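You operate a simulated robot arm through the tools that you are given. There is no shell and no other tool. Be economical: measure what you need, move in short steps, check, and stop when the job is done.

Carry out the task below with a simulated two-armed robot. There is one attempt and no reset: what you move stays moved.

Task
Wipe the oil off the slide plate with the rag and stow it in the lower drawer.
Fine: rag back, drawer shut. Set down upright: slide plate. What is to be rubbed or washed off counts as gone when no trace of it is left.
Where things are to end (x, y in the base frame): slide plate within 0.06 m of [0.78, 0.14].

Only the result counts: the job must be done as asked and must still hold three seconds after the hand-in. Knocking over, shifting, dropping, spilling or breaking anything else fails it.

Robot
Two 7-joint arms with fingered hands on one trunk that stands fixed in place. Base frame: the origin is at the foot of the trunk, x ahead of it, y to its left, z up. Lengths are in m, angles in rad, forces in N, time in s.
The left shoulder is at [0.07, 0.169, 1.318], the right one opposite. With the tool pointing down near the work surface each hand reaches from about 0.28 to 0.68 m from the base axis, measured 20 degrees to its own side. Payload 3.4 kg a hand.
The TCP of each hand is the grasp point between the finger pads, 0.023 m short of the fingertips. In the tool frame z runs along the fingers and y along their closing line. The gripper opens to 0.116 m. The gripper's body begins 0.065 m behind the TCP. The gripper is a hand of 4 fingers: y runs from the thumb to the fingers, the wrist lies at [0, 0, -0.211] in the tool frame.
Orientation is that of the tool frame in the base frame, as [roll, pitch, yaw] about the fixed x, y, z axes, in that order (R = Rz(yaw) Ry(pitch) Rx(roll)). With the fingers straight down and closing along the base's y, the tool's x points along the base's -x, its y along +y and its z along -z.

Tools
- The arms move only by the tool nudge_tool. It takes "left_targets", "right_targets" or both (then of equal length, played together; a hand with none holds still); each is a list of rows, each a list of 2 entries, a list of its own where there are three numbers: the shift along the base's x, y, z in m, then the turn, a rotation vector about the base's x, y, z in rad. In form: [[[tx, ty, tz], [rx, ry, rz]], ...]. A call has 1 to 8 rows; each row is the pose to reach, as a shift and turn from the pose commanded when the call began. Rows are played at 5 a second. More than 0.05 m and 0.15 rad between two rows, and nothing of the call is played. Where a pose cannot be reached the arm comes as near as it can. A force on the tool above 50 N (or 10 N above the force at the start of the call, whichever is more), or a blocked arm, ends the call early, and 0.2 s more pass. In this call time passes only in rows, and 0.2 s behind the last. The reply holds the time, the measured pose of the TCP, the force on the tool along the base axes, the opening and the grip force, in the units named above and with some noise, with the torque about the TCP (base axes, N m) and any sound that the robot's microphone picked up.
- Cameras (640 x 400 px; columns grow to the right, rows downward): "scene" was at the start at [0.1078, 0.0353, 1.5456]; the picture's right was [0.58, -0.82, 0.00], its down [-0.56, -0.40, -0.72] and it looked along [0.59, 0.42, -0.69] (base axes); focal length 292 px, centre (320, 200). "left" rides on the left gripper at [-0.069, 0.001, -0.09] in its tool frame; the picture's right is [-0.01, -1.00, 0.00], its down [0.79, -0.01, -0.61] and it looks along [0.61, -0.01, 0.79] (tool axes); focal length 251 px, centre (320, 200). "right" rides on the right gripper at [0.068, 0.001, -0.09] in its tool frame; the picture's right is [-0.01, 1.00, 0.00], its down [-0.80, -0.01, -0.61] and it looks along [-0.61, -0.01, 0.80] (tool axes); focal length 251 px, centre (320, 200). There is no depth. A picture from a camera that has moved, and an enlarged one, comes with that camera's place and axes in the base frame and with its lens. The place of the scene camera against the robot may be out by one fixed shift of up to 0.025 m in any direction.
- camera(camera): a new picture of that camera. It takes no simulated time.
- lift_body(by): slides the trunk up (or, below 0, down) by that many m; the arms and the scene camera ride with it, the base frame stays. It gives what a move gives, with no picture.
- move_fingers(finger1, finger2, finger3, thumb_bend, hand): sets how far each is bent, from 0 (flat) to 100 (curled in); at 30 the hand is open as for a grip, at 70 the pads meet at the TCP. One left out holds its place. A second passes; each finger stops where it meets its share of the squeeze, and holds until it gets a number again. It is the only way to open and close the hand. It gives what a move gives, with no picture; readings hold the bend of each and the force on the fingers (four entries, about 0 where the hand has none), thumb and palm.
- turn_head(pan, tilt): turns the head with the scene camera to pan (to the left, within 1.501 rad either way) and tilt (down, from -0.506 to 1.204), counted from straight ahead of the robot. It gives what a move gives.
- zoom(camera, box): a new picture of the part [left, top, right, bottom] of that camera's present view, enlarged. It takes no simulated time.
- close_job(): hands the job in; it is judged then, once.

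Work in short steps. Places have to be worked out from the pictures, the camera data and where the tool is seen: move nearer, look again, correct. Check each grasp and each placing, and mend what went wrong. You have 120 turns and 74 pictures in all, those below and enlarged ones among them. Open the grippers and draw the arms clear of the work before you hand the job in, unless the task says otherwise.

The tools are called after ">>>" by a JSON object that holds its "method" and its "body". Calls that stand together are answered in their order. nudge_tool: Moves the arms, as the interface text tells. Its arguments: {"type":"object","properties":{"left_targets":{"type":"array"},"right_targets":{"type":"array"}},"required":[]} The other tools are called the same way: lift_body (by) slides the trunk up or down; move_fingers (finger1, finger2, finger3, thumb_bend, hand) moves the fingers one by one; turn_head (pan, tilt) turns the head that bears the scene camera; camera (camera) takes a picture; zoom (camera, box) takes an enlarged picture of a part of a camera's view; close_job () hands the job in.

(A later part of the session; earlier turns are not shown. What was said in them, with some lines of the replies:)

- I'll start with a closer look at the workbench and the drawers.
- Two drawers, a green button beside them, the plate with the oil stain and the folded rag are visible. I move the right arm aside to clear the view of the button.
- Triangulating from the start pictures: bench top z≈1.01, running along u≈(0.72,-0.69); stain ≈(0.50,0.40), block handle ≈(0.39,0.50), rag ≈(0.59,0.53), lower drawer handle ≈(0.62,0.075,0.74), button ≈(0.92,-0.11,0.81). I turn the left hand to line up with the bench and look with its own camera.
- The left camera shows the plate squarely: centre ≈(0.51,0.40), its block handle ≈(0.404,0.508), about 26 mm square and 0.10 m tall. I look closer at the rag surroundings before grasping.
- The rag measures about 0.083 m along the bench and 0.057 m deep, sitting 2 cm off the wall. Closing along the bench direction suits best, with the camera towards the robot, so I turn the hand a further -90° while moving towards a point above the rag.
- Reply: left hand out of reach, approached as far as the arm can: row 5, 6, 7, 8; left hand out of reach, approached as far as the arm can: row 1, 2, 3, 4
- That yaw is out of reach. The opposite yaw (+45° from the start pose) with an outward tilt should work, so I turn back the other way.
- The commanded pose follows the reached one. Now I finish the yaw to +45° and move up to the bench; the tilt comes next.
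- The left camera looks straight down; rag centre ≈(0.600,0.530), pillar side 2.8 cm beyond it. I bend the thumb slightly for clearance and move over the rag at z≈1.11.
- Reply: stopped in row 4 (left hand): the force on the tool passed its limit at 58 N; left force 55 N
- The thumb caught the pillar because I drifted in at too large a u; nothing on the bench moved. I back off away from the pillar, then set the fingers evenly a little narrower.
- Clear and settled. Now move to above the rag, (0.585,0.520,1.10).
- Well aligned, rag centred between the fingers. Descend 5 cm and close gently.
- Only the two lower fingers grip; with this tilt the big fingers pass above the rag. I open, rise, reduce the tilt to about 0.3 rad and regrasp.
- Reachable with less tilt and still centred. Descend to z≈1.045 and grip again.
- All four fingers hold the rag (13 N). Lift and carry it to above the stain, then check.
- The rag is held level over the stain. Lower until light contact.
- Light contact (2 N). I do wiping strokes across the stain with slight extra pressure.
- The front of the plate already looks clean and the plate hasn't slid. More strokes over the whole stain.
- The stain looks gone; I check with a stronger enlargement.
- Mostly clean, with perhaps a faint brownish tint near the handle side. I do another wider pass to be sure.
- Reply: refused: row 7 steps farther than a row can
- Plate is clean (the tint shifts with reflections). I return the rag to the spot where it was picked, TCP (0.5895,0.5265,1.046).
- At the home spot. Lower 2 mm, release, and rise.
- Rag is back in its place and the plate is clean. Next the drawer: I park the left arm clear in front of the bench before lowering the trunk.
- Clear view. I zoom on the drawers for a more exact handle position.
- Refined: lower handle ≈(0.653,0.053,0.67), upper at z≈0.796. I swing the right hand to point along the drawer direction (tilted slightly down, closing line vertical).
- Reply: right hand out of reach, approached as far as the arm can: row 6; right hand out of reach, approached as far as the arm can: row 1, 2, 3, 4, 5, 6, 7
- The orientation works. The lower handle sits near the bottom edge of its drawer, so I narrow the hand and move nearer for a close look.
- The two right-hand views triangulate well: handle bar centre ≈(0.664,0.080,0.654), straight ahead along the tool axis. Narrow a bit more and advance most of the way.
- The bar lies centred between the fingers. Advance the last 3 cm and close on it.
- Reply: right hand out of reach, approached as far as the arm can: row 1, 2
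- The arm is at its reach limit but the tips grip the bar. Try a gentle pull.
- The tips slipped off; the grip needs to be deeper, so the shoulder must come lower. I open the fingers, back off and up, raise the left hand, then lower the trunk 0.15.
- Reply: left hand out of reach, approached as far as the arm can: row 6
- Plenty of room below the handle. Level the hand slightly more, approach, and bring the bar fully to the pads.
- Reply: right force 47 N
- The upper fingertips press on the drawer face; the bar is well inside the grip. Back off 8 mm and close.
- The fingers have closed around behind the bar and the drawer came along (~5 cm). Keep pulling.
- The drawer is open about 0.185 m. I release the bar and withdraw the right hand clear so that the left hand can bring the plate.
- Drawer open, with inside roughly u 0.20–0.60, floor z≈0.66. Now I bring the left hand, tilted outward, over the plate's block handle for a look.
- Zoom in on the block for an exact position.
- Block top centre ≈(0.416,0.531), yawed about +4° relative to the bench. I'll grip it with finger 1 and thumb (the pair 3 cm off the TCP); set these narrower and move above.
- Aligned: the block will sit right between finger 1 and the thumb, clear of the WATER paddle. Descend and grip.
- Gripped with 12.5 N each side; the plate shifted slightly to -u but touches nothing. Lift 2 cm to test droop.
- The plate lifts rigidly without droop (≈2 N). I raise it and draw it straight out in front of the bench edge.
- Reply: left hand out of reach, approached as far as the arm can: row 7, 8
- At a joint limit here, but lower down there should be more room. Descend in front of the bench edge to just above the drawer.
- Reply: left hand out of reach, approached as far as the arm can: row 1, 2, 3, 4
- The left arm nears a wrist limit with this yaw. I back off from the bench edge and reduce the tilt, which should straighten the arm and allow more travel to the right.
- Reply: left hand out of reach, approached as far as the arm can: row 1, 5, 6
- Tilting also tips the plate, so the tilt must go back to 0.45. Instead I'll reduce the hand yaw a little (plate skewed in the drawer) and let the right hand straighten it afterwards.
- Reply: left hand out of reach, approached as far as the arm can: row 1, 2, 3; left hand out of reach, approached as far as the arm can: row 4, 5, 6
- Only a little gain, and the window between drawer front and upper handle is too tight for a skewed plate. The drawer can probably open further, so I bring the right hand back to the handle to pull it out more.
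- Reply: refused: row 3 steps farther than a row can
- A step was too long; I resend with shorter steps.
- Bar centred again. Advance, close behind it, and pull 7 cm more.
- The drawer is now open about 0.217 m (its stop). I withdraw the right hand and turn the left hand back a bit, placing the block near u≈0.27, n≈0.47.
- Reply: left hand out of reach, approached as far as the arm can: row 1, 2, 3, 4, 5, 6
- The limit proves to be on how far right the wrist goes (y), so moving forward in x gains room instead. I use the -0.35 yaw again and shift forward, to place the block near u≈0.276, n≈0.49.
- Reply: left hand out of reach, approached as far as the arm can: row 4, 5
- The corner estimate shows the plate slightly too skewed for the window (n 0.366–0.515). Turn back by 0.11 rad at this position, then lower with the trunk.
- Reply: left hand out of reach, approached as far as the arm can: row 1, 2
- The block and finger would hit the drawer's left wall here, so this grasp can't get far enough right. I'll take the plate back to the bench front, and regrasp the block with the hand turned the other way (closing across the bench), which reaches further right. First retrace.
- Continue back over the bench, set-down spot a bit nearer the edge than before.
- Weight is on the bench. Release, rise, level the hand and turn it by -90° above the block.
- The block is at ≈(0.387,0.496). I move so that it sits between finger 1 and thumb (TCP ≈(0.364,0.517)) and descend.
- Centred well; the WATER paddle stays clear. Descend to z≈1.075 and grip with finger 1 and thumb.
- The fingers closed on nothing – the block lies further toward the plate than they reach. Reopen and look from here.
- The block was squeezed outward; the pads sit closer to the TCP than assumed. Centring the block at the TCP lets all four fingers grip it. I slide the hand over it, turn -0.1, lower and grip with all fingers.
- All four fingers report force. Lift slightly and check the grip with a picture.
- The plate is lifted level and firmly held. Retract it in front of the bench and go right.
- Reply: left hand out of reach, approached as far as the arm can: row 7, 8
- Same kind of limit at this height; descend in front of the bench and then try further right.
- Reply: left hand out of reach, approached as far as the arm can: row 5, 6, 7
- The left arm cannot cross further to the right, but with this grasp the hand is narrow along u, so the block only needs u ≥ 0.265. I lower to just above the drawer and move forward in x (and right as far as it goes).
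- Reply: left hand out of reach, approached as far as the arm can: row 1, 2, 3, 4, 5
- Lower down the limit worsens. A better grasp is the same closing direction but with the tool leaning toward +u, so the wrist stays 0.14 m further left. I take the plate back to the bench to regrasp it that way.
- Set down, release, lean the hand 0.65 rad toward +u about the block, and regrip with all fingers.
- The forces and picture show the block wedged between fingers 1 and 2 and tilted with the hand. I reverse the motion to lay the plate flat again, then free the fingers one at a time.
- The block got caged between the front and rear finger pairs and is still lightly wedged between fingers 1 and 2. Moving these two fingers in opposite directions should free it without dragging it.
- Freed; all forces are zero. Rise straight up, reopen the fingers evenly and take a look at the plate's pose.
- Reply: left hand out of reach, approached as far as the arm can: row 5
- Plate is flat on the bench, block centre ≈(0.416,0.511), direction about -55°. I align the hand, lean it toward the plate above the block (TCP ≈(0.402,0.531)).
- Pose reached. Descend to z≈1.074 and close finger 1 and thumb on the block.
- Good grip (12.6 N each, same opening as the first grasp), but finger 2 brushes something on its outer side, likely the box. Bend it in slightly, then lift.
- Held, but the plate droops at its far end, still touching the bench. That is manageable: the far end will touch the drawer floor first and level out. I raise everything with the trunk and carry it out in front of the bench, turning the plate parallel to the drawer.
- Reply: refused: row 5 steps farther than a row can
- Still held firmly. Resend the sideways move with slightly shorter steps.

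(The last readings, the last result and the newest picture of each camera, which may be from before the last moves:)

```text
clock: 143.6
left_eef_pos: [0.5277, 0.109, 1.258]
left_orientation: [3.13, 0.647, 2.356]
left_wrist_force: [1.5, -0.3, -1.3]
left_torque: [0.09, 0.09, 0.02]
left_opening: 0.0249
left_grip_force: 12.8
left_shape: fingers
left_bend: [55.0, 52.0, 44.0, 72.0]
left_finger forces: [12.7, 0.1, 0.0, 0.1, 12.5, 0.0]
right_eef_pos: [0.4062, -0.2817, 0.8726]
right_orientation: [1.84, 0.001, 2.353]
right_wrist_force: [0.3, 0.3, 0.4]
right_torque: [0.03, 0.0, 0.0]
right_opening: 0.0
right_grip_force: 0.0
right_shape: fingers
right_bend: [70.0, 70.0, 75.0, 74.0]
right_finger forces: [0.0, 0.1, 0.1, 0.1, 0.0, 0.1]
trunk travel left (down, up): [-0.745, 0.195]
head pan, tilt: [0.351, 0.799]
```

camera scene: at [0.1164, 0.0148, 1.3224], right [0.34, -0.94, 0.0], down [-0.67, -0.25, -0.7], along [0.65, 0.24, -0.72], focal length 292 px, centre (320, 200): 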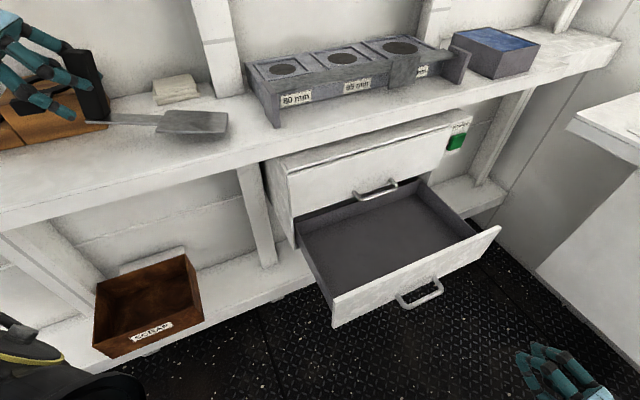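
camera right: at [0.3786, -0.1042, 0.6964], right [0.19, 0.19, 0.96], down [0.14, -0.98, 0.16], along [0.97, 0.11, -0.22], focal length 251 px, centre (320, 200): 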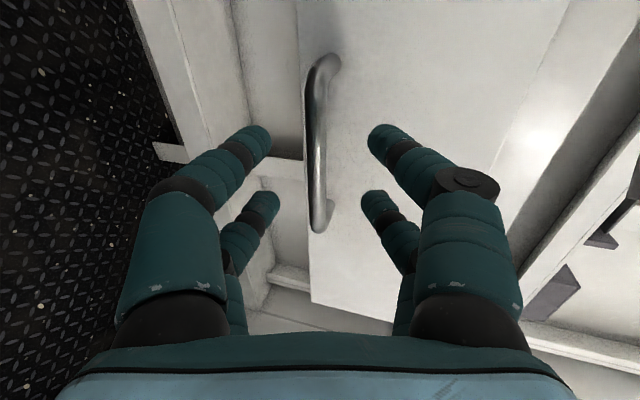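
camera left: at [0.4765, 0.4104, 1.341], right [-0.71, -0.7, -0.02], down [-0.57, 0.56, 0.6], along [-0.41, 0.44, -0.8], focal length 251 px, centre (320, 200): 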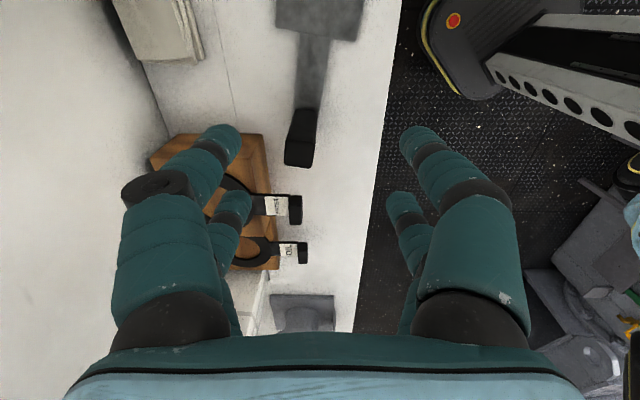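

Now nearly over the drawer with no limit hit. I fine-position to TCP ≈(0.530,0.097) and descend with the arm (not the trunk, to keep the elbow clear of the bench).

>>> {"method": "nudge_tool", "body": {"left_targets": [[[0.0025, -0.0125, 0], [0, 0, 0]], [[0.0025, -0.0125, -0.045], [0, 0, 0]], [[0.0025, -0.0125, -0.09], [0, 0, 0]], [[0.0025, -0.0125, -0.135], [0, 0, 0]], [[0.0025, -0.0125, -0.18], [0, 0, 0]], [[0.0025, -0.0125, -0.225], [0, 0, 0]], [[0.0025, -0.0125, -0.27], [0, 0, 0]]]}}

```text
clock: 145.2
left_eef_pos: [0.5301, 0.0979, 0.9891]
left_orientation: [3.132, 0.65, 2.355]
left_wrist_force: [-0.6, 0.0, -2.2]
left_torque: [0.03, 0.09, 0.01]
left_opening: 0.0251
left_grip_force: 12.4
left_shape: fingers
left_bend: [55.0, 52.0, 44.0, 72.0]
left_finger forces: [12.5, 0.0, 0.0, 0.0, 12.3, 0.0]
right_eef_pos: [0.4056, -0.2803, 0.8755]
right_orientation: [1.842, 0.004, 2.353]
right_wrist_force: [0.2, 0.9, 0.2]
right_torque: [0.0, -0.01, -0.03]
right_opening: 0.0
right_grip_force: 0.1
right_shape: fingers
right_bend: [70.0, 70.0, 75.0, 74.0]
right_finger forces: [0.1, 0.0, 0.1, 0.0, 0.0, 0.0]
trunk travel left (down, up): [-0.745, 0.195]
head pan, tilt: [0.351, 0.799]
```

Good so far. Continue down in small steps toward the drawer, watching the force.

>>> {"method": "nudge_tool", "body": {"left_targets": [[[0, 0, -0.03], [0, 0, 0]], [[0, 0, -0.06], [0, 0, 0]], [[0, 0, -0.09], [0, 0, 0]], [[0, 0, -0.12], [0, 0, 0]], [[0, 0, -0.15], [0, 0, 0]], [[0, 0, -0.17], [0, 0, 0]]]}}

```text
clock: 146.6
left_eef_pos: [0.5289, 0.1005, 0.8189]
left_orientation: [3.132, 0.649, 2.355]
left_wrist_force: [0.0, 0.5, -1.8]
left_torque: [0.05, 0.07, 0.01]
left_opening: 0.0249
left_grip_force: 13.1
left_shape: fingers
left_bend: [55.0, 52.0, 44.0, 72.0]
left_finger forces: [12.6, 0.0, 0.0, 0.0, 12.3, 0.0]
right_eef_pos: [0.4055, -0.2804, 0.8748]
right_orientation: [1.842, 0.005, 2.353]
right_wrist_force: [-0.7, 0.3, -0.5]
right_torque: [0.01, 0.01, 0.03]
right_opening: 0.0
right_grip_force: 0.1
right_shape: fingers
right_bend: [70.0, 70.0, 75.0, 74.0]
right_finger forces: [0.0, 0.1, 0.0, 0.1, 0.1, 0.0]
trunk travel left (down, up): [-0.745, 0.195]
head pan, tilt: [0.351, 0.799]
```

No contact yet at z 0.819. Continue slowly until the plate touches the floor.

>>> {"method": "nudge_tool", "body": {"left_targets": [[[0, 0, -0.015], [0, 0, 0]], [[0, 0, -0.03], [0, 0, 0]], [[0, 0, -0.045], [0, 0, 0]], [[0, 0, -0.06], [0, 0, 0]]]}}

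```text
clock: 147.6
left_eef_pos: [0.5278, 0.0991, 0.7584]
left_orientation: [3.133, 0.652, 2.356]
left_wrist_force: [-1.8, 0.7, 0.0]
left_torque: [-0.03, -0.08, -0.01]
left_opening: 0.0249
left_grip_force: 12.0
left_shape: fingers
left_bend: [55.0, 52.0, 44.0, 72.0]
left_finger forces: [12.4, 0.0, 0.1, 0.0, 12.5, 0.0]
right_eef_pos: [0.4051, -0.2804, 0.8747]
right_orientation: [1.841, 0.004, 2.353]
right_wrist_force: [0.4, 0.8, -0.2]
right_torque: [-0.01, 0.02, 0.02]
right_opening: 0.0001
right_grip_force: 0.0
right_shape: fingers
right_bend: [70.0, 70.0, 75.0, 74.0]
right_finger forces: [0.0, 0.0, 0.1, 0.0, 0.0, 0.0]
trunk travel left (down, up): [-0.745, 0.195]
head pan, tilt: [0.351, 0.799]
```

The far end has touched the floor (load taken, torque reversed). Lower further in small steps so that the plate levels.

>>> {"method": "nudge_tool", "body": {"left_targets": [[[0, 0, -0.007], [0, 0, 0]], [[0, 0, -0.014], [0, 0, 0]], [[0, 0, -0.02], [0, 0, 0]]]}}

```text
clock: 148.4
left_eef_pos: [0.5282, 0.0989, 0.7391]
left_orientation: [3.129, 0.653, 2.355]
left_wrist_force: [-1.0, 0.3, -0.6]
left_torque: [-0.1, -0.12, 0.01]
left_opening: 0.0251
left_grip_force: 12.6
left_shape: fingers
left_bend: [55.0, 52.0, 44.0, 72.0]
left_finger forces: [12.5, 0.0, 0.1, 0.0, 12.5, 0.0]
right_eef_pos: [0.4046, -0.28, 0.8759]
right_orientation: [1.842, 0.003, 2.352]
right_wrist_force: [-0.6, 0.8, 0.7]
right_torque: [0.0, 0.02, 0.0]
right_opening: 0.0
right_grip_force: 0.1
right_shape: fingers
right_bend: [70.0, 70.0, 75.0, 74.0]
right_finger forces: [0.1, 0.1, 0.0, 0.1, 0.1, 0.0]
trunk travel left (down, up): [-0.745, 0.195]
head pan, tilt: [0.351, 0.799]
```

Still rotating down in the grip. Continue until the block base bears on the floor.

>>> {"method": "nudge_tool", "body": {"left_targets": [[[0, 0, -0.006], [0, 0, 0]], [[0, 0, -0.012], [0, 0, 0]], [[0, 0, -0.018], [0, 0, 0]]]}}

```text
clock: 149.2
left_eef_pos: [0.5295, 0.0991, 0.7218]
left_orientation: [3.131, 0.652, 2.355]
left_wrist_force: [-1.1, 0.0, 0.4]
left_torque: [-0.03, -0.2, -0.01]
left_opening: 0.0248
left_grip_force: 12.6
left_shape: fingers
left_bend: [55.0, 52.0, 44.0, 72.0]
left_finger forces: [12.3, 0.0, 0.0, 0.0, 12.7, 0.0]
right_eef_pos: [0.4044, -0.2808, 0.8759]
right_orientation: [1.842, 0.004, 2.352]
right_wrist_force: [0.6, -0.7, 0.5]
right_torque: [-0.03, 0.0, -0.01]
right_opening: 0.0
right_grip_force: 0.1
right_shape: fingers
right_bend: [70.0, 70.0, 75.0, 74.0]
right_finger forces: [0.0, 0.0, 0.0, 0.1, 0.1, 0.0]
trunk travel left (down, up): [-0.745, 0.195]
head pan, tilt: [0.351, 0.799]
```

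Continue another centimetre or so in fine steps.

>>> {"method": "nudge_tool", "body": {"left_targets": [[[0, 0, -0.004], [0, 0, 0]], [[0, 0, -0.008], [0, 0, 0]], [[0, 0, -0.012], [0, 0, 0]]]}}

```text
clock: 150.0
left_eef_pos: [0.5281, 0.0967, 0.7138]
left_orientation: [3.126, 0.658, 2.354]
left_wrist_force: [0.6, -2.7, 25.5]
left_torque: [-0.17, -0.81, -0.02]
left_opening: 0.0251
left_grip_force: 15.0
left_shape: fingers
left_bend: [56.0, 52.0, 44.0, 75.0]
left_finger forces: [14.4, 0.0, 0.1, 0.0, 14.9, 0.0]
right_eef_pos: [0.4027, -0.2816, 0.8767]
right_orientation: [1.839, 0.008, 2.353]
right_wrist_force: [0.0, -0.1, 0.2]
right_torque: [-0.01, -0.06, -0.02]
right_opening: 0.0
right_grip_force: 0.1
right_shape: fingers
right_bend: [70.0, 70.0, 75.0, 74.0]
right_finger forces: [0.0, 0.0, 0.0, 0.0, 0.0, 0.1]
trunk travel left (down, up): [-0.745, 0.195]
head pan, tilt: [0.351, 0.799]
```

Firm contact: the block base stands on the floor. Ease off 4 mm, open finger 1 and thumb.

>>> {"method": "nudge_tool", "body": {"left_targets": [[[0, 0, 0.006], [0, 0, 0]]]}}

>>> {"method": "move_fingers", "body": {"hand": "left", "finger1": 46, "finger2": 46, "finger3": 46, "thumb_bend": 46}}

```text
clock: 150.4
left_eef_pos: [0.5285, 0.0974, 0.7146]
left_orientation: [3.128, 0.648, 2.355]
left_wrist_force: [1.1, -3.1, 10.1]
left_torque: [-0.14, -0.35, -0.11]
left_opening: 0.0253
left_grip_force: 13.0
left_shape: fingers
left_bend: [56.0, 52.0, 44.0, 74.0]
left_finger forces: [12.2, 0.1, 0.1, 0.0, 13.8, 0.1]
right_eef_pos: [0.4044, -0.2808, 0.8755]
right_orientation: [1.84, 0.001, 2.353]
right_wrist_force: [-0.7, 0.2, 0.1]
right_torque: [0.01, 0.0, 0.0]
right_opening: 0.0
right_grip_force: 0.1
right_shape: fingers
right_bend: [70.0, 70.0, 75.0, 74.0]
right_finger forces: [0.1, 0.0, 0.0, 0.1, 0.0, 0.0]
trunk travel left (down, up): [-0.745, 0.195]
head pan, tilt: [0.351, 0.799]
```

```text
clock: 151.4
left_eef_pos: [0.5293, 0.0992, 0.7149]
left_orientation: [3.13, 0.651, 2.355]
left_wrist_force: [-0.8, 0.3, -0.1]
left_torque: [0.01, -0.02, -0.03]
left_opening: 0.0697
left_grip_force: 0.0
left_shape: fingers
left_bend: [46.0, 46.0, 46.0, 46.0]
left_finger forces: [0.0, 0.1, 0.0, 0.0, 0.0, 0.0]
right_eef_pos: [0.4046, -0.2796, 0.8754]
right_orientation: [1.839, 0.006, 2.354]
right_wrist_force: [0.1, 0.5, -0.4]
right_torque: [0.0, -0.06, 0.01]
right_opening: 0.0001
right_grip_force: 0.0
right_shape: fingers
right_bend: [70.0, 70.0, 75.0, 74.0]
right_finger forces: [0.1, 0.1, 0.1, 0.1, 0.1, 0.0]
trunk travel left (down, up): [-0.745, 0.195]
head pan, tilt: [0.351, 0.799]
```

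Released cleanly. Withdraw the left hand straight up, then to the park position.

>>> {"method": "nudge_tool", "body": {"left_targets": [[[0, 0, 0.03], [0, 0, 0]], [[0, 0, 0.07], [0, 0, 0]], [[0, 0, 0.115], [0, 0, 0]], [[0, 0, 0.16], [0, 0, 0]], [[0, 0, 0.205], [0, 0, 0]], [[0, 0, 0.25], [0, 0, 0]], [[0, 0, 0.295], [0, 0, 0]], [[-0.02, 0.02, 0.335], [0, 0, 0]]]}}

>>> {"method": "nudge_tool", "body": {"left_targets": [[[-0.02, 0.02, 0.04], [0.09, 0.09, 0]], [[-0.04, 0.04, 0.08], [0.18, 0.18, 0]], [[-0.065, 0.06, 0.115], [0.27, 0.27, 0]], [[-0.095, 0.085, 0.145], [0.36, 0.36, 0]], [[-0.125, 0.11, 0.175], [0.46, 0.46, 0]], [[-0.155, 0.14, 0.2], [0.46, 0.46, 0]], [[-0.18, 0.165, 0.235], [0.46, 0.46, 0]], [[-0.21, 0.19, 0.26], [0.46, 0.46, 0]]]}}

```text
clock: 153.2
left_eef_pos: [0.5059, 0.1202, 1.0509]
left_orientation: [3.132, 0.653, 2.354]
left_wrist_force: [-0.7, -0.1, 0.1]
left_torque: [-0.01, 0.01, 0.0]
left_opening: 0.0698
left_grip_force: 0.1
left_shape: fingers
left_bend: [46.0, 46.0, 46.0, 46.0]
left_finger forces: [0.0, 0.1, 0.0, 0.0, 0.0, 0.1]
right_eef_pos: [0.4042, -0.2791, 0.8762]
right_orientation: [1.84, 0.005, 2.353]
right_wrist_force: [0.3, -0.1, 0.3]
right_torque: [-0.03, 0.0, -0.03]
right_opening: 0.0
right_grip_force: 0.0
right_shape: fingers
right_bend: [70.0, 70.0, 75.0, 74.0]
right_finger forces: [0.0, 0.0, 0.1, 0.1, 0.0, 0.0]
trunk travel left (down, up): [-0.745, 0.195]
head pan, tilt: [0.351, 0.799]
```

```text
clock: 155.0
left_eef_pos: [0.3081, 0.2981, 1.3017]
left_orientation: [3.133, 0.001, 2.351]
left_wrist_force: [0.8, 0.0, 0.3]
left_torque: [0.0, -0.03, 0.0]
left_opening: 0.0695
left_grip_force: 0.1
left_shape: fingers
left_bend: [46.0, 46.0, 46.0, 46.0]
left_finger forces: [0.0, 0.0, 0.0, 0.1, 0.0, 0.0]
left hand out of reach, approached as far as the arm can: row 8
right_eef_pos: [0.4043, -0.2799, 0.8757]
right_orientation: [1.839, 0.006, 2.352]
right_wrist_force: [1.1, 0.2, 0.1]
right_torque: [-0.01, -0.02, 0.02]
right_opening: 0.0001
right_grip_force: 0.1
right_shape: fingers
right_bend: [70.0, 70.0, 75.0, 74.0]
right_finger forces: [0.0, 0.0, 0.0, 0.0, 0.0, 0.1]
trunk travel left (down, up): [-0.745, 0.195]
head pan, tilt: [0.351, 0.799]
```

Left arm is clear. I draw it a bit further back, then lower the trunk so the right hand can push the drawer shut.

>>> {"method": "nudge_tool", "body": {"left_targets": [[[-0.025, -0.025, 0.0], [0, 0, 0]], [[-0.04, -0.04, 0.0], [0, 0, 0]]]}}

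>>> {"method": "lift_body", "body": {"by": -0.15}}

>>> {"method": "lift_body", "body": {"by": -0.14}}

```text
clock: 155.6
left_eef_pos: [0.269, 0.2578, 1.3013]
left_orientation: [3.129, 0.0, 2.352]
left_wrist_force: [0.0, 0.2, 0.3]
left_torque: [0.01, 0.0, 0.05]
left_opening: 0.0698
left_grip_force: 0.1
left_shape: fingers
left_bend: [46.0, 46.0, 46.0, 46.0]
left_finger forces: [0.1, 0.0, 0.1, 0.0, 0.1, 0.1]
right_eef_pos: [0.4044, -0.2811, 0.8751]
right_orientation: [1.84, 0.003, 2.354]
right_wrist_force: [0.0, 0.4, 0.6]
right_torque: [0.0, 0.02, 0.01]
right_opening: 0.0
right_grip_force: 0.1
right_shape: fingers
right_bend: [70.0, 70.0, 75.0, 74.0]
right_finger forces: [0.0, 0.0, 0.0, 0.0, 0.1, 0.0]
trunk travel left (down, up): [-0.745, 0.195]
head pan, tilt: [0.351, 0.799]
```

```text
clock: 157.3
left_eef_pos: [0.27, 0.2578, 1.1513]
left_orientation: [3.133, 0.001, 2.355]
left_wrist_force: [0.2, -0.7, 0.4]
left_torque: [-0.02, 0.01, -0.05]
left_opening: 0.0701
left_grip_force: 0.1
left_shape: fingers
left_bend: [46.0, 46.0, 46.0, 46.0]
left_finger forces: [0.0, 0.0, 0.1, 0.0, 0.0, 0.1]
right_eef_pos: [0.4052, -0.2801, 0.7263]
right_orientation: [1.84, 0.003, 2.353]
right_wrist_force: [-0.4, 0.5, -0.9]
right_torque: [-0.02, 0.0, 0.02]
right_opening: 0.0002
right_grip_force: 0.1
right_shape: fingers
right_bend: [70.0, 70.0, 75.0, 74.0]
right_finger forces: [0.0, 0.0, 0.0, 0.0, 0.0, 0.0]
trunk travel left (down, up): [-0.595, 0.345]
head pan, tilt: [0.351, 0.799]
```

```text
clock: 159.0
left_eef_pos: [0.2688, 0.2572, 1.0116]
left_orientation: [3.133, -0.001, 2.352]
left_wrist_force: [0.4, 0.1, 0.7]
left_torque: [-0.04, 0.01, -0.02]
left_opening: 0.0698
left_grip_force: 0.0
left_shape: fingers
left_bend: [46.0, 46.0, 46.0, 46.0]
left_finger forces: [0.1, 0.0, 0.0, 0.1, 0.1, 0.1]
right_eef_pos: [0.4063, -0.2803, 0.5854]
right_orientation: [1.839, 0.004, 2.353]
right_wrist_force: [0.5, 0.1, 0.6]
right_torque: [-0.03, -0.01, 0.01]
right_opening: 0.0
right_grip_force: 0.0
right_shape: fingers
right_bend: [70.0, 70.0, 75.0, 74.0]
right_finger forces: [0.1, 0.1, 0.0, 0.0, 0.0, 0.0]
trunk travel left (down, up): [-0.455, 0.485]
head pan, tilt: [0.351, 0.799]
```

Trunk lowered safely. I open the right fingers to straddle the bar again, so the fingertips push directly on the drawer face, and bring the hand in front of it.

>>> {"method": "move_fingers", "body": {"hand": "right", "finger1": 54, "finger2": 54, "finger3": 54, "thumb_bend": 54}}

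>>> {"method": "nudge_tool", "body": {"right_targets": [[[0.0, 0.02, 0.03], [0, 0, 0]], [[0.01, 0.05, 0.06], [0, 0, 0]], [[0.02, 0.085, 0.085], [0, 0, 0]], [[0.03, 0.12, 0.087], [0, 0, 0]], [[0.041, 0.145, 0.087], [0, 0, 0]], [[0.065, 0.169, 0.08], [0, 0, 0]], [[0.088, 0.192, 0.072], [0, 0, 0]]]}}

```text
clock: 160.0
left_eef_pos: [0.2694, 0.2583, 1.01]
left_orientation: [3.134, -0.002, 2.352]
left_wrist_force: [-0.6, -0.2, -0.1]
left_torque: [0.0, 0.0, -0.03]
left_opening: 0.0696
left_grip_force: 0.1
left_shape: fingers
left_bend: [46.0, 46.0, 46.0, 46.0]
left_finger forces: [0.0, 0.1, 0.0, 0.0, 0.0, 0.0]
right_eef_pos: [0.4057, -0.2814, 0.585]
right_orientation: [1.842, 0.003, 2.352]
right_wrist_force: [-0.1, -0.6, 0.5]
right_torque: [-0.02, 0.01, 0.0]
right_opening: 0.0458
right_grip_force: 0.0
right_shape: fingers
right_bend: [54.0, 54.0, 54.0, 54.0]
right_finger forces: [0.0, 0.1, 0.0, 0.0, 0.1, 0.0]
trunk travel left (down, up): [-0.455, 0.485]
head pan, tilt: [0.351, 0.799]
```

```text
clock: 161.6
left_eef_pos: [0.2707, 0.2589, 1.0116]
left_orientation: [3.134, 0.0, 2.355]
left_wrist_force: [0.0, 0.2, 0.1]
left_torque: [0.05, 0.0, 0.04]
left_opening: 0.0701
left_grip_force: 0.1
left_shape: fingers
left_bend: [46.0, 46.0, 46.0, 46.0]
left_finger forces: [0.1, 0.0, 0.1, 0.0, 0.1, 0.1]
right_eef_pos: [0.4934, -0.088, 0.6581]
right_orientation: [1.841, 0.003, 2.353]
right_wrist_force: [0.4, -1.0, 0.4]
right_torque: [-0.01, -0.03, -0.02]
right_opening: 0.046
right_grip_force: 0.1
right_shape: fingers
right_bend: [54.0, 54.0, 54.0, 54.0]
right_finger forces: [0.1, 0.0, 0.1, 0.0, 0.1, 0.0]
trunk travel left (down, up): [-0.455, 0.485]
head pan, tilt: [0.351, 0.799]
```

In position before the bar. I use the last picture to verify the plate in the drawer and the hand alignment.

>>> {"method": "zoom", "body": {"camera": "scene", "box": [250, 90, 554, 280]}}

```text
2.11 times, centred on (402, 185) of scene
camera zoom: at [0.1166, 0.0157, 1.1724], right [0.34, -0.94, 0.0], down [-0.67, -0.25, -0.7], along [0.65, 0.24, -0.72], focal length 615 px, centre (147, 232)
```

zoom: 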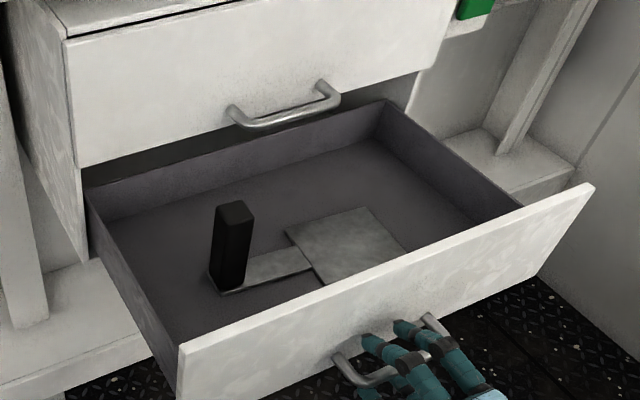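

The plate stands upright and level in the drawer; centre ≈u 0.461, n 0.447 open, i.e. ≈(0.79,0.14) once shut. Now push the drawer shut slowly.

>>> {"method": "nudge_tool", "body": {"right_targets": [[[0.012, 0.012, -0.002], [0, 0, 0]], [[0.024, 0.024, -0.002], [0, 0, 0]], [[0.036, 0.036, -0.002], [0, 0, 0]], [[0.048, 0.048, -0.002], [0, 0, 0]], [[0.06, 0.06, -0.002], [0, 0, 0]], [[0.072, 0.072, -0.002], [0, 0, 0]], [[0.084, 0.084, -0.002], [0, 0, 0]], [[0.096, 0.096, -0.002], [0, 0, 0]]]}}

>>> {"method": "nudge_tool", "body": {"right_targets": [[[0.012, 0.012, 0], [0, 0, 0]], [[0.024, 0.024, 0], [0, 0, 0]], [[0.036, 0.036, 0], [0, 0, 0]], [[0.048, 0.046, 0], [0, 0, 0]], [[0.058, 0.056, 0], [0, 0, 0]], [[0.068, 0.066, 0], [0, 0, 0]]]}}

```text
clock: 163.4
left_eef_pos: [0.2698, 0.2596, 1.0108]
left_orientation: [3.133, 0.0, 2.356]
left_wrist_force: [0.2, 0.0, -0.5]
left_torque: [-0.01, -0.01, -0.02]
left_opening: 0.0696
left_grip_force: 0.0
left_shape: fingers
left_bend: [46.0, 46.0, 46.0, 46.0]
left_finger forces: [0.1, 0.0, 0.0, 0.1, 0.0, 0.0]
right_eef_pos: [0.5895, 0.0082, 0.6549]
right_orientation: [1.842, 0.003, 2.354]
right_wrist_force: [0.1, -0.3, 0.7]
right_torque: [-0.05, -0.01, 0.01]
right_opening: 0.0457
right_grip_force: 0.0
right_shape: fingers
right_bend: [54.0, 54.0, 54.0, 54.0]
right_finger forces: [0.1, 0.0, 0.0, 0.0, 0.1, 0.1]
trunk travel left (down, up): [-0.455, 0.485]
head pan, tilt: [0.351, 0.799]
```

```text
clock: 164.8
left_eef_pos: [0.2689, 0.2573, 1.0115]
left_orientation: [3.131, 0.0, 2.352]
left_wrist_force: [0.0, 0.4, -0.1]
left_torque: [0.0, -0.04, -0.01]
left_opening: 0.0696
left_grip_force: 0.0
left_shape: fingers
left_bend: [46.0, 46.0, 46.0, 46.0]
left_finger forces: [0.0, 0.0, 0.1, 0.0, 0.0, 0.0]
right_eef_pos: [0.6569, 0.073, 0.6561]
right_orientation: [1.84, 0.005, 2.352]
right_wrist_force: [-4.3, -3.3, -0.3]
right_torque: [0.08, -0.14, 0.09]
right_opening: 0.0449
right_grip_force: 3.2
right_shape: fingers
right_bend: [55.0, 55.0, 54.0, 54.0]
right_finger forces: [3.0, 2.3, 0.0, 0.1, 0.1, 0.0]
trunk travel left (down, up): [-0.455, 0.485]
head pan, tilt: [0.351, 0.799]
```

Contact force rises at the same pose as the closed drawer before. Press a little more to seat it fully.

>>> {"method": "nudge_tool", "body": {"right_targets": [[[0.003, 0.003, 0], [0, 0, 0]], [[0.006, 0.006, 0], [0, 0, 0]], [[0.009, 0.009, 0], [0, 0, 0]]]}}

```text
clock: 165.5
left_eef_pos: [0.2631, 0.2551, 1.0151]
left_orientation: [3.123, 0.001, 2.358]
left_wrist_force: [0.5, 0.7, -0.4]
left_torque: [0.0, -0.02, 0.02]
left_opening: 0.0696
left_grip_force: 0.0
left_shape: fingers
left_bend: [46.0, 46.0, 46.0, 46.0]
left_finger forces: [0.0, 0.0, 0.0, 0.0, 0.0, 0.0]
right_eef_pos: [0.6611, 0.0778, 0.662]
right_orientation: [1.829, 0.006, 2.353]
right_wrist_force: [-38.9, -35.7, 19.8]
right_torque: [1.07, -1.06, 0.14]
right_opening: 0.038
right_grip_force: 26.6
right_shape: fingers
right_bend: [71.0, 71.0, 54.0, 54.0]
right_finger forces: [26.4, 26.4, 0.1, 0.1, 0.0, 0.0]
trunk travel left (down, up): [-0.455, 0.485]
head pan, tilt: [0.351, 0.799]
stopped in row 3 (right hand): the force on the tool passed its limit at 53 N (the readings are from after the stop); the commanded pose is now the measured one
```

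Hard stop reached: the drawer is shut. Ease off slightly, open the fingers wide so they don't hook the bar, then withdraw.

>>> {"method": "nudge_tool", "body": {"right_targets": [[[-0.003, -0.003, -0.003], [0, 0, 0]], [[-0.006, -0.006, -0.006], [0, 0, 0]]]}}

>>> {"method": "move_fingers", "body": {"hand": "right", "finger1": 48, "finger2": 48, "finger3": 48, "thumb_bend": 48}}

>>> {"method": "nudge_tool", "body": {"right_targets": [[[-0.01, -0.01, 0.003], [0, 0, 0]], [[-0.02, -0.02, 0.006], [0, 0, 0]], [[-0.035, -0.035, 0.01], [0, 0, 0]], [[-0.055, -0.055, 0.015], [0, 0, 0]], [[-0.08, -0.08, 0.02], [0, 0, 0]], [[-0.11, -0.11, 0.02], [0, 0, 0]], [[-0.14, -0.14, 0.02], [0, 0, 0]], [[-0.17, -0.17, 0.02], [0, 0, 0]]]}}

```text
clock: 166.1
left_eef_pos: [0.2663, 0.2569, 1.0122]
left_orientation: [3.128, -0.001, 2.359]
left_wrist_force: [0.4, 0.3, 0.6]
left_torque: [0.02, 0.03, 0.0]
left_opening: 0.0696
left_grip_force: 0.1
left_shape: fingers
left_bend: [46.0, 46.0, 46.0, 46.0]
left_finger forces: [0.0, 0.0, 0.0, 0.0, 0.1, 0.0]
right_eef_pos: [0.6575, 0.0745, 0.6519]
right_orientation: [1.835, 0.005, 2.353]
right_wrist_force: [-19.1, -20.2, 7.1]
right_torque: [0.72, -0.67, -0.03]
right_opening: 0.0453
right_grip_force: 14.2
right_shape: fingers
right_bend: [58.0, 58.0, 54.0, 54.0]
right_finger forces: [14.2, 13.9, 0.1, 0.0, 0.0, 0.1]
trunk travel left (down, up): [-0.455, 0.485]
head pan, tilt: [0.351, 0.799]
```

```text
clock: 167.1
left_eef_pos: [0.2665, 0.2555, 1.0127]
left_orientation: [3.129, 0.001, 2.358]
left_wrist_force: [-0.3, 0.5, -0.5]
left_torque: [-0.01, 0.0, 0.02]
left_opening: 0.0698
left_grip_force: 0.0
left_shape: fingers
left_bend: [46.0, 46.0, 46.0, 46.0]
left_finger forces: [0.0, 0.1, 0.1, 0.1, 0.1, 0.0]
right_eef_pos: [0.6562, 0.0741, 0.6515]
right_orientation: [1.837, 0.005, 2.355]
right_wrist_force: [-25.0, -19.9, -0.1]
right_torque: [0.51, -0.62, 0.12]
right_opening: 0.0544
right_grip_force: 15.7
right_shape: fingers
right_bend: [57.0, 57.0, 48.0, 48.0]
right_finger forces: [15.8, 16.1, 0.0, 0.0, 0.0, 0.0]
trunk travel left (down, up): [-0.455, 0.485]
head pan, tilt: [0.351, 0.799]
```

```text
clock: 168.9
left_eef_pos: [0.2696, 0.2583, 1.0112]
left_orientation: [3.132, 0.0, 2.359]
left_wrist_force: [-0.2, 0.4, 0.8]
left_torque: [0.02, -0.01, -0.01]
left_opening: 0.0697
left_grip_force: 0.1
left_shape: fingers
left_bend: [46.0, 46.0, 46.0, 46.0]
left_finger forces: [0.1, 0.0, 0.0, 0.1, 0.0, 0.1]
right_eef_pos: [0.4896, -0.0943, 0.6685]
right_orientation: [1.84, 0.006, 2.354]
right_wrist_force: [-0.2, -0.5, -0.5]
right_torque: [-0.02, -0.02, 0.02]
right_opening: 0.0636
right_grip_force: 0.1
right_shape: fingers
right_bend: [48.0, 48.0, 48.0, 48.0]
right_finger forces: [0.1, 0.0, 0.0, 0.0, 0.0, 0.0]
trunk travel left (down, up): [-0.455, 0.485]
head pan, tilt: [0.351, 0.799]
```

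Withdrawn. To make sure it wasn't pulled open, I push once more with closed fingers (which cannot hook) against the bar.

>>> {"method": "move_fingers", "body": {"hand": "right", "finger1": 75, "finger2": 75, "finger3": 75, "thumb_bend": 75}}

>>> {"method": "nudge_tool", "body": {"right_targets": [[[0.025, 0.025, -0.005], [0, 0, 0]], [[0.05, 0.05, -0.01], [0, 0, 0]], [[0.075, 0.075, -0.013], [0, 0, 0]], [[0.1, 0.1, -0.013], [0, 0, 0]], [[0.12, 0.12, -0.013], [0, 0, 0]], [[0.135, 0.137, -0.013], [0, 0, 0]], [[0.145, 0.148, -0.013], [0, 0, 0]]]}}

```text
clock: 169.9
left_eef_pos: [0.2709, 0.2592, 1.0108]
left_orientation: [3.132, 0.001, 2.358]
left_wrist_force: [-0.1, -0.4, -0.1]
left_torque: [0.02, -0.02, 0.02]
left_opening: 0.0699
left_grip_force: 0.2
left_shape: fingers
left_bend: [46.0, 46.0, 46.0, 46.0]
left_finger forces: [0.0, 0.0, 0.1, 0.0, 0.0, 0.0]
right_eef_pos: [0.49, -0.0956, 0.6668]
right_orientation: [1.84, 0.006, 2.354]
right_wrist_force: [0.3, -0.6, -0.6]
right_torque: [-0.01, -0.02, -0.01]
right_opening: 0.0
right_grip_force: 0.0
right_shape: fingers
right_bend: [73.0, 73.0, 73.0, 72.0]
right_finger forces: [0.1, 0.0, 0.0, 0.1, 0.0, 0.1]
trunk travel left (down, up): [-0.455, 0.485]
head pan, tilt: [0.351, 0.799]
```

```text
clock: 171.5
left_eef_pos: [0.2706, 0.259, 1.012]
left_orientation: [3.132, 0.0, 2.357]
left_wrist_force: [0.5, 0.5, -0.9]
left_torque: [-0.01, 0.0, -0.02]
left_opening: 0.0698
left_grip_force: 0.0
left_shape: fingers
left_bend: [46.0, 46.0, 46.0, 46.0]
left_finger forces: [0.1, 0.0, 0.0, 0.0, 0.0, 0.1]
right_eef_pos: [0.6348, 0.0539, 0.6559]
right_orientation: [1.842, 0.006, 2.354]
right_wrist_force: [-0.3, 0.2, -0.6]
right_torque: [0.02, -0.01, -0.05]
right_opening: 0.0002
right_grip_force: 0.0
right_shape: fingers
right_bend: [73.0, 73.0, 73.0, 72.0]
right_finger forces: [0.0, 0.0, 0.1, 0.0, 0.0, 0.0]
trunk travel left (down, up): [-0.455, 0.485]
head pan, tilt: [0.351, 0.799]
```

No contact until fingertips near n≈0.51, so it's essentially shut. Push on to feel the stop.

>>> {"method": "nudge_tool", "body": {"right_targets": [[[0.004, 0.004, 0], [0, 0, 0]], [[0.008, 0.008, 0], [0, 0, 0]], [[0.012, 0.012, 0], [0, 0, 0]], [[0.016, 0.016, 0], [0, 0, 0]], [[0.02, 0.02, 0], [0, 0, 0]]]}}

```text
clock: 172.7
left_eef_pos: [0.2676, 0.2565, 1.0124]
left_orientation: [3.128, 0.0, 2.359]
left_wrist_force: [-0.3, 0.0, -0.1]
left_torque: [-0.04, -0.01, -0.02]
left_opening: 0.0694
left_grip_force: 0.1
left_shape: fingers
left_bend: [46.0, 46.0, 46.0, 46.0]
left_finger forces: [0.0, 0.0, 0.0, 0.0, 0.0, 0.0]
right_eef_pos: [0.6517, 0.0728, 0.6587]
right_orientation: [1.836, 0.005, 2.354]
right_wrist_force: [-21.6, -23.8, 5.3]
right_torque: [-0.07, 0.08, 0.11]
right_opening: 0.0069
right_grip_force: 24.1
right_shape: fingers
right_bend: [88.0, 87.0, 72.0, 70.0]
right_finger forces: [27.5, 21.1, 0.0, 0.0, 0.0, 0.0]
trunk travel left (down, up): [-0.455, 0.485]
head pan, tilt: [0.351, 0.799]
```

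Solid stop at 32 N: drawer shut. Open the fingers wide, then withdraw straight back so nothing can hook.

>>> {"method": "move_fingers", "body": {"hand": "right", "finger1": 36, "finger2": 36, "finger3": 36, "thumb_bend": 36}}

>>> {"method": "nudge_tool", "body": {"right_targets": [[[-0.006, -0.006, -0.002], [0, 0, 0]], [[-0.014, -0.014, -0.003], [0, 0, 0]], [[-0.024, -0.024, -0.003], [0, 0, 0]], [[-0.036, -0.036, -0.003], [0, 0, 0]], [[-0.05, -0.05, -0.003], [0, 0, 0]], [[-0.07, -0.07, 0], [0, 0, 0]], [[-0.1, -0.1, 0.0], [0, 0, 0]], [[-0.13, -0.13, 0.0], [0, 0, 0]]]}}

```text
clock: 173.7
left_eef_pos: [0.2694, 0.2575, 1.0123]
left_orientation: [3.132, -0.001, 2.358]
left_wrist_force: [-0.4, -1.0, -0.4]
left_torque: [-0.02, -0.01, -0.02]
left_opening: 0.0698
left_grip_force: 0.1
left_shape: fingers
left_bend: [46.0, 46.0, 46.0, 46.0]
left_finger forces: [0.0, 0.1, 0.0, 0.1, 0.0, 0.0]
right_eef_pos: [0.6538, 0.0727, 0.6582]
right_orientation: [1.838, 0.005, 2.353]
right_wrist_force: [-8.8, -10.3, -4.1]
right_torque: [0.0, -0.01, 0.03]
right_opening: 0.0509
right_grip_force: 6.2
right_shape: fingers
right_bend: [98.0, 98.0, 36.0, 36.0]
right_finger forces: [6.7, 6.2, 0.1, 0.0, 0.1, 0.0]
trunk travel left (down, up): [-0.455, 0.485]
head pan, tilt: [0.351, 0.799]
```

```text
clock: 175.5
left_eef_pos: [0.2698, 0.2582, 1.0109]
left_orientation: [3.131, 0.0, 2.357]
left_wrist_force: [1.0, 0.1, 0.1]
left_torque: [-0.01, 0.01, 0.01]
left_opening: 0.0699
left_grip_force: 0.1
left_shape: fingers
left_bend: [46.0, 46.0, 46.0, 46.0]
left_finger forces: [0.0, 0.0, 0.0, 0.1, 0.1, 0.0]
right_eef_pos: [0.5235, -0.0566, 0.6567]
right_orientation: [1.837, 0.005, 2.356]
right_wrist_force: [0.8, -0.1, -0.5]
right_torque: [-0.02, 0.0, 0.01]
right_opening: 0.0993
right_grip_force: 0.0
right_shape: fingers
right_bend: [36.0, 36.0, 36.0, 36.0]
right_finger forces: [0.0, 0.0, 0.1, 0.0, 0.1, 0.0]
trunk travel left (down, up): [-0.455, 0.485]
head pan, tilt: [0.351, 0.799]
```

The upper fingers had been deflected by the bar, so I repeat the earlier proven motion (straddle, push on the face, withdraw wide), which left the drawer shut.

>>> {"method": "move_fingers", "body": {"hand": "right", "finger1": 52, "finger2": 52, "finger3": 52, "thumb_bend": 52}}

>>> {"method": "nudge_tool", "body": {"right_targets": [[[0.02, 0.02, 0], [0, 0, 0]], [[0.04, 0.04, 0], [0, 0, 0]], [[0.06, 0.06, 0], [0, 0, 0]], [[0.08, 0.08, 0], [0, 0, 0]], [[0.1, 0.1, 0], [0, 0, 0]], [[0.118, 0.115, 0], [0, 0, 0]], [[0.128, 0.125, 0], [0, 0, 0]], [[0.134, 0.131, 0], [0, 0, 0]]]}}

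```text
clock: 176.5
left_eef_pos: [0.2704, 0.2593, 1.0113]
left_orientation: [3.134, 0.0, 2.359]
left_wrist_force: [0.1, 0.5, 0.4]
left_torque: [0.01, 0.03, -0.02]
left_opening: 0.07
left_grip_force: 0.1
left_shape: fingers
left_bend: [46.0, 46.0, 46.0, 46.0]
left_finger forces: [0.0, 0.0, 0.0, 0.1, 0.0, 0.1]
right_eef_pos: [0.5227, -0.0557, 0.6549]
right_orientation: [1.841, 0.005, 2.355]
right_wrist_force: [0.2, 0.3, -0.5]
right_torque: [0.0, 0.0, 0.01]
right_opening: 0.0531
right_grip_force: 0.1
right_shape: fingers
right_bend: [52.0, 52.0, 52.0, 52.0]
right_finger forces: [0.0, 0.0, 0.1, 0.0, 0.1, 0.0]
trunk travel left (down, up): [-0.455, 0.485]
head pan, tilt: [0.351, 0.799]
```

```text
clock: 178.3
left_eef_pos: [0.2678, 0.2567, 1.0118]
left_orientation: [3.128, 0.001, 2.358]
left_wrist_force: [0.0, 0.2, -0.1]
left_torque: [0.01, 0.03, 0.01]
left_opening: 0.0697
left_grip_force: 0.1
left_shape: fingers
left_bend: [46.0, 46.0, 46.0, 46.0]
left_finger forces: [0.0, 0.0, 0.0, 0.0, 0.0, 0.1]
right_eef_pos: [0.656, 0.0728, 0.657]
right_orientation: [1.836, 0.005, 2.352]
right_wrist_force: [-15.4, -11.2, 3.8]
right_torque: [0.46, -0.56, 0.16]
right_opening: 0.0513
right_grip_force: 9.8
right_shape: fingers
right_bend: [55.0, 54.0, 52.0, 52.0]
right_finger forces: [10.9, 8.5, 0.1, 0.0, 0.0, 0.0]
trunk travel left (down, up): [-0.455, 0.485]
head pan, tilt: [0.351, 0.799]
```

Face contact at the closed position with 19 N. Withdraw as before.

>>> {"method": "nudge_tool", "body": {"right_targets": [[[-0.005, -0.005, 0], [0, 0, 0]]]}}

>>> {"method": "move_fingers", "body": {"hand": "right", "finger1": 46, "finger2": 46, "finger3": 48, "thumb_bend": 48}}

>>> {"method": "nudge_tool", "body": {"right_targets": [[[-0.01, -0.01, 0.003], [0, 0, 0]], [[-0.02, -0.02, 0.006], [0, 0, 0]], [[-0.035, -0.035, 0.01], [0, 0, 0]], [[-0.055, -0.055, 0.015], [0, 0, 0]], [[-0.08, -0.08, 0.02], [0, 0, 0]], [[-0.11, -0.11, 0.02], [0, 0, 0]], [[-0.14, -0.145, 0.02], [0, 0, 0]], [[-0.16, -0.185, 0.02], [0, 0, 0]]]}}

>>> {"method": "move_fingers", "body": {"hand": "right", "finger1": 30, "finger2": 30, "finger3": 30, "thumb_bend": 30}}

>>> {"method": "move_fingers", "body": {"hand": "left", "finger1": 30, "finger2": 30, "finger3": 30, "thumb_bend": 30}}

>>> {"method": "nudge_tool", "body": {"right_targets": [[[-0.01, -0.04, 0.02], [0, 0, 0]], [[-0.02, -0.08, 0.04], [0, 0, 0]], [[-0.03, -0.12, 0.06], [0, 0, 0]]]}}

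```text
clock: 178.7
left_eef_pos: [0.2703, 0.2588, 1.0108]
left_orientation: [3.129, -0.001, 2.358]
left_wrist_force: [-0.5, 0.5, 0.4]
left_torque: [0.03, 0.0, -0.03]
left_opening: 0.0699
left_grip_force: 0.1
left_shape: fingers
left_bend: [46.0, 46.0, 46.0, 46.0]
left_finger forces: [0.1, 0.0, 0.0, 0.0, 0.1, 0.1]
right_eef_pos: [0.6529, 0.0715, 0.6561]
right_orientation: [1.839, 0.006, 2.356]
right_wrist_force: [0.4, 0.3, 0.4]
right_torque: [0.02, 0.01, -0.01]
right_opening: 0.0521
right_grip_force: 0.0
right_shape: fingers
right_bend: [52.0, 52.0, 52.0, 52.0]
right_finger forces: [0.0, 0.0, 0.0, 0.0, 0.0, 0.0]
trunk travel left (down, up): [-0.455, 0.485]
head pan, tilt: [0.351, 0.799]
```

```text
clock: 179.7
left_eef_pos: [0.269, 0.2586, 1.012]
left_orientation: [3.132, 0.0, 2.357]
left_wrist_force: [-0.2, -0.5, -0.5]
left_torque: [0.01, -0.01, 0.01]
left_opening: 0.0697
left_grip_force: 0.0
left_shape: fingers
left_bend: [46.0, 46.0, 46.0, 46.0]
left_finger forces: [0.1, 0.0, 0.0, 0.0, 0.1, 0.0]
right_eef_pos: [0.6525, 0.0688, 0.6561]
right_orientation: [1.839, 0.006, 2.355]
right_wrist_force: [0.5, -0.1, 0.4]
right_torque: [-0.01, -0.01, 0.01]
right_opening: 0.0665
right_grip_force: 0.0
right_shape: fingers
right_bend: [46.0, 46.0, 48.0, 48.0]
right_finger forces: [0.0, 0.0, 0.0, 0.1, 0.0, 0.1]
trunk travel left (down, up): [-0.455, 0.485]
head pan, tilt: [0.351, 0.799]
```

```text
clock: 181.5
left_eef_pos: [0.2689, 0.2589, 1.0127]
left_orientation: [3.129, 0.0, 2.357]
left_wrist_force: [0.4, -0.1, 0.6]
left_torque: [0.01, 0.01, 0.01]
left_opening: 0.0698
left_grip_force: 0.1
left_shape: fingers
left_bend: [46.0, 46.0, 46.0, 46.0]
left_finger forces: [0.0, 0.0, 0.1, 0.1, 0.1, 0.0]
right_eef_pos: [0.4916, -0.1139, 0.6762]
right_orientation: [1.837, 0.004, 2.356]
right_wrist_force: [0.7, 0.0, 0.2]
right_torque: [0.05, -0.01, -0.01]
right_opening: 0.0667
right_grip_force: 0.0
right_shape: fingers
right_bend: [46.0, 46.0, 48.0, 48.0]
right_finger forces: [0.0, 0.0, 0.0, 0.0, 0.1, 0.1]
trunk travel left (down, up): [-0.455, 0.485]
head pan, tilt: [0.351, 0.799]
```

```text
clock: 182.5
left_eef_pos: [0.269, 0.2588, 1.0115]
left_orientation: [3.133, -0.001, 2.359]
left_wrist_force: [0.3, -0.5, -0.1]
left_torque: [-0.01, 0.0, 0.01]
left_opening: 0.0698
left_grip_force: 0.1
left_shape: fingers
left_bend: [46.0, 46.0, 46.0, 46.0]
left_finger forces: [0.1, 0.0, 0.0, 0.1, 0.0, 0.0]
right_eef_pos: [0.493, -0.114, 0.6748]
right_orientation: [1.84, 0.004, 2.354]
right_wrist_force: [1.0, 0.1, 0.3]
right_torque: [-0.02, 0.0, 0.02]
right_opening: 0.1163
right_grip_force: 0.1
right_shape: fingers
right_bend: [30.0, 30.0, 30.0, 30.0]
right_finger forces: [0.0, 0.1, 0.0, 0.0, 0.0, 0.1]
trunk travel left (down, up): [-0.455, 0.485]
head pan, tilt: [0.351, 0.799]
```

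```text
clock: 183.5
left_eef_pos: [0.2694, 0.2592, 1.011]
left_orientation: [3.132, 0.0, 2.359]
left_wrist_force: [0.1, -0.2, -0.3]
left_torque: [0.05, -0.03, -0.02]
left_opening: 0.1163
left_grip_force: 0.0
left_shape: fingers
left_bend: [30.0, 30.0, 30.0, 30.0]
left_finger forces: [0.1, 0.0, 0.0, 0.0, 0.1, 0.0]
right_eef_pos: [0.4923, -0.1141, 0.6751]
right_orientation: [1.84, 0.006, 2.355]
right_wrist_force: [-0.2, -0.2, -0.2]
right_torque: [0.0, 0.01, 0.0]
right_opening: 0.1164
right_grip_force: 0.1
right_shape: fingers
right_bend: [30.0, 30.0, 30.0, 30.0]
right_finger forces: [0.1, 0.1, 0.1, 0.1, 0.0, 0.0]
trunk travel left (down, up): [-0.455, 0.485]
head pan, tilt: [0.351, 0.799]
```

```text
clock: 184.3
left_eef_pos: [0.2695, 0.2594, 1.0121]
left_orientation: [3.133, 0.001, 2.358]
left_wrist_force: [0.4, 0.2, 0.2]
left_torque: [0.03, -0.06, 0.04]
left_opening: 0.1164
left_grip_force: 0.0
left_shape: fingers
left_bend: [30.0, 30.0, 30.0, 30.0]
left_finger forces: [0.1, 0.1, 0.1, 0.0, 0.0, 0.0]
right_eef_pos: [0.4624, -0.2329, 0.7357]
right_orientation: [1.838, 0.003, 2.354]
right_wrist_force: [-0.9, 0.3, 0.5]
right_torque: [-0.03, -0.01, 0.0]
right_opening: 0.1168
right_grip_force: 0.2
right_shape: fingers
right_bend: [30.0, 30.0, 30.0, 30.0]
right_finger forces: [0.0, 0.1, 0.0, 0.0, 0.1, 0.1]
trunk travel left (down, up): [-0.455, 0.485]
head pan, tilt: [0.351, 0.799]
```

The drawer is shut, both hands are open and clear, and the rag is back in its place. I hand the job in.

>>> {"method": "close_job", "body": {}}

```text
The job is handed in.
```

The job is handed in: I wiped the oil off the slide plate, put the rag back, set the plate upright in the lower drawer and pushed the drawer shut.

- **Plate position:** in the last picture, taken just before shutting, I judged the plate's centre to end at about (0.79, 0.14) with the drawer shut. That is roughly 0.02 m from the target.
- **Drawer:** I had no pictures left after pushing it shut, so its closure rests on the force readings at the closed position.
- **Contacts:** my left hand hit the pillar early on. Later, one finger pressed at about 10 N against something I took to be the wooden box under the WATER ring. No later picture showed anything moved.
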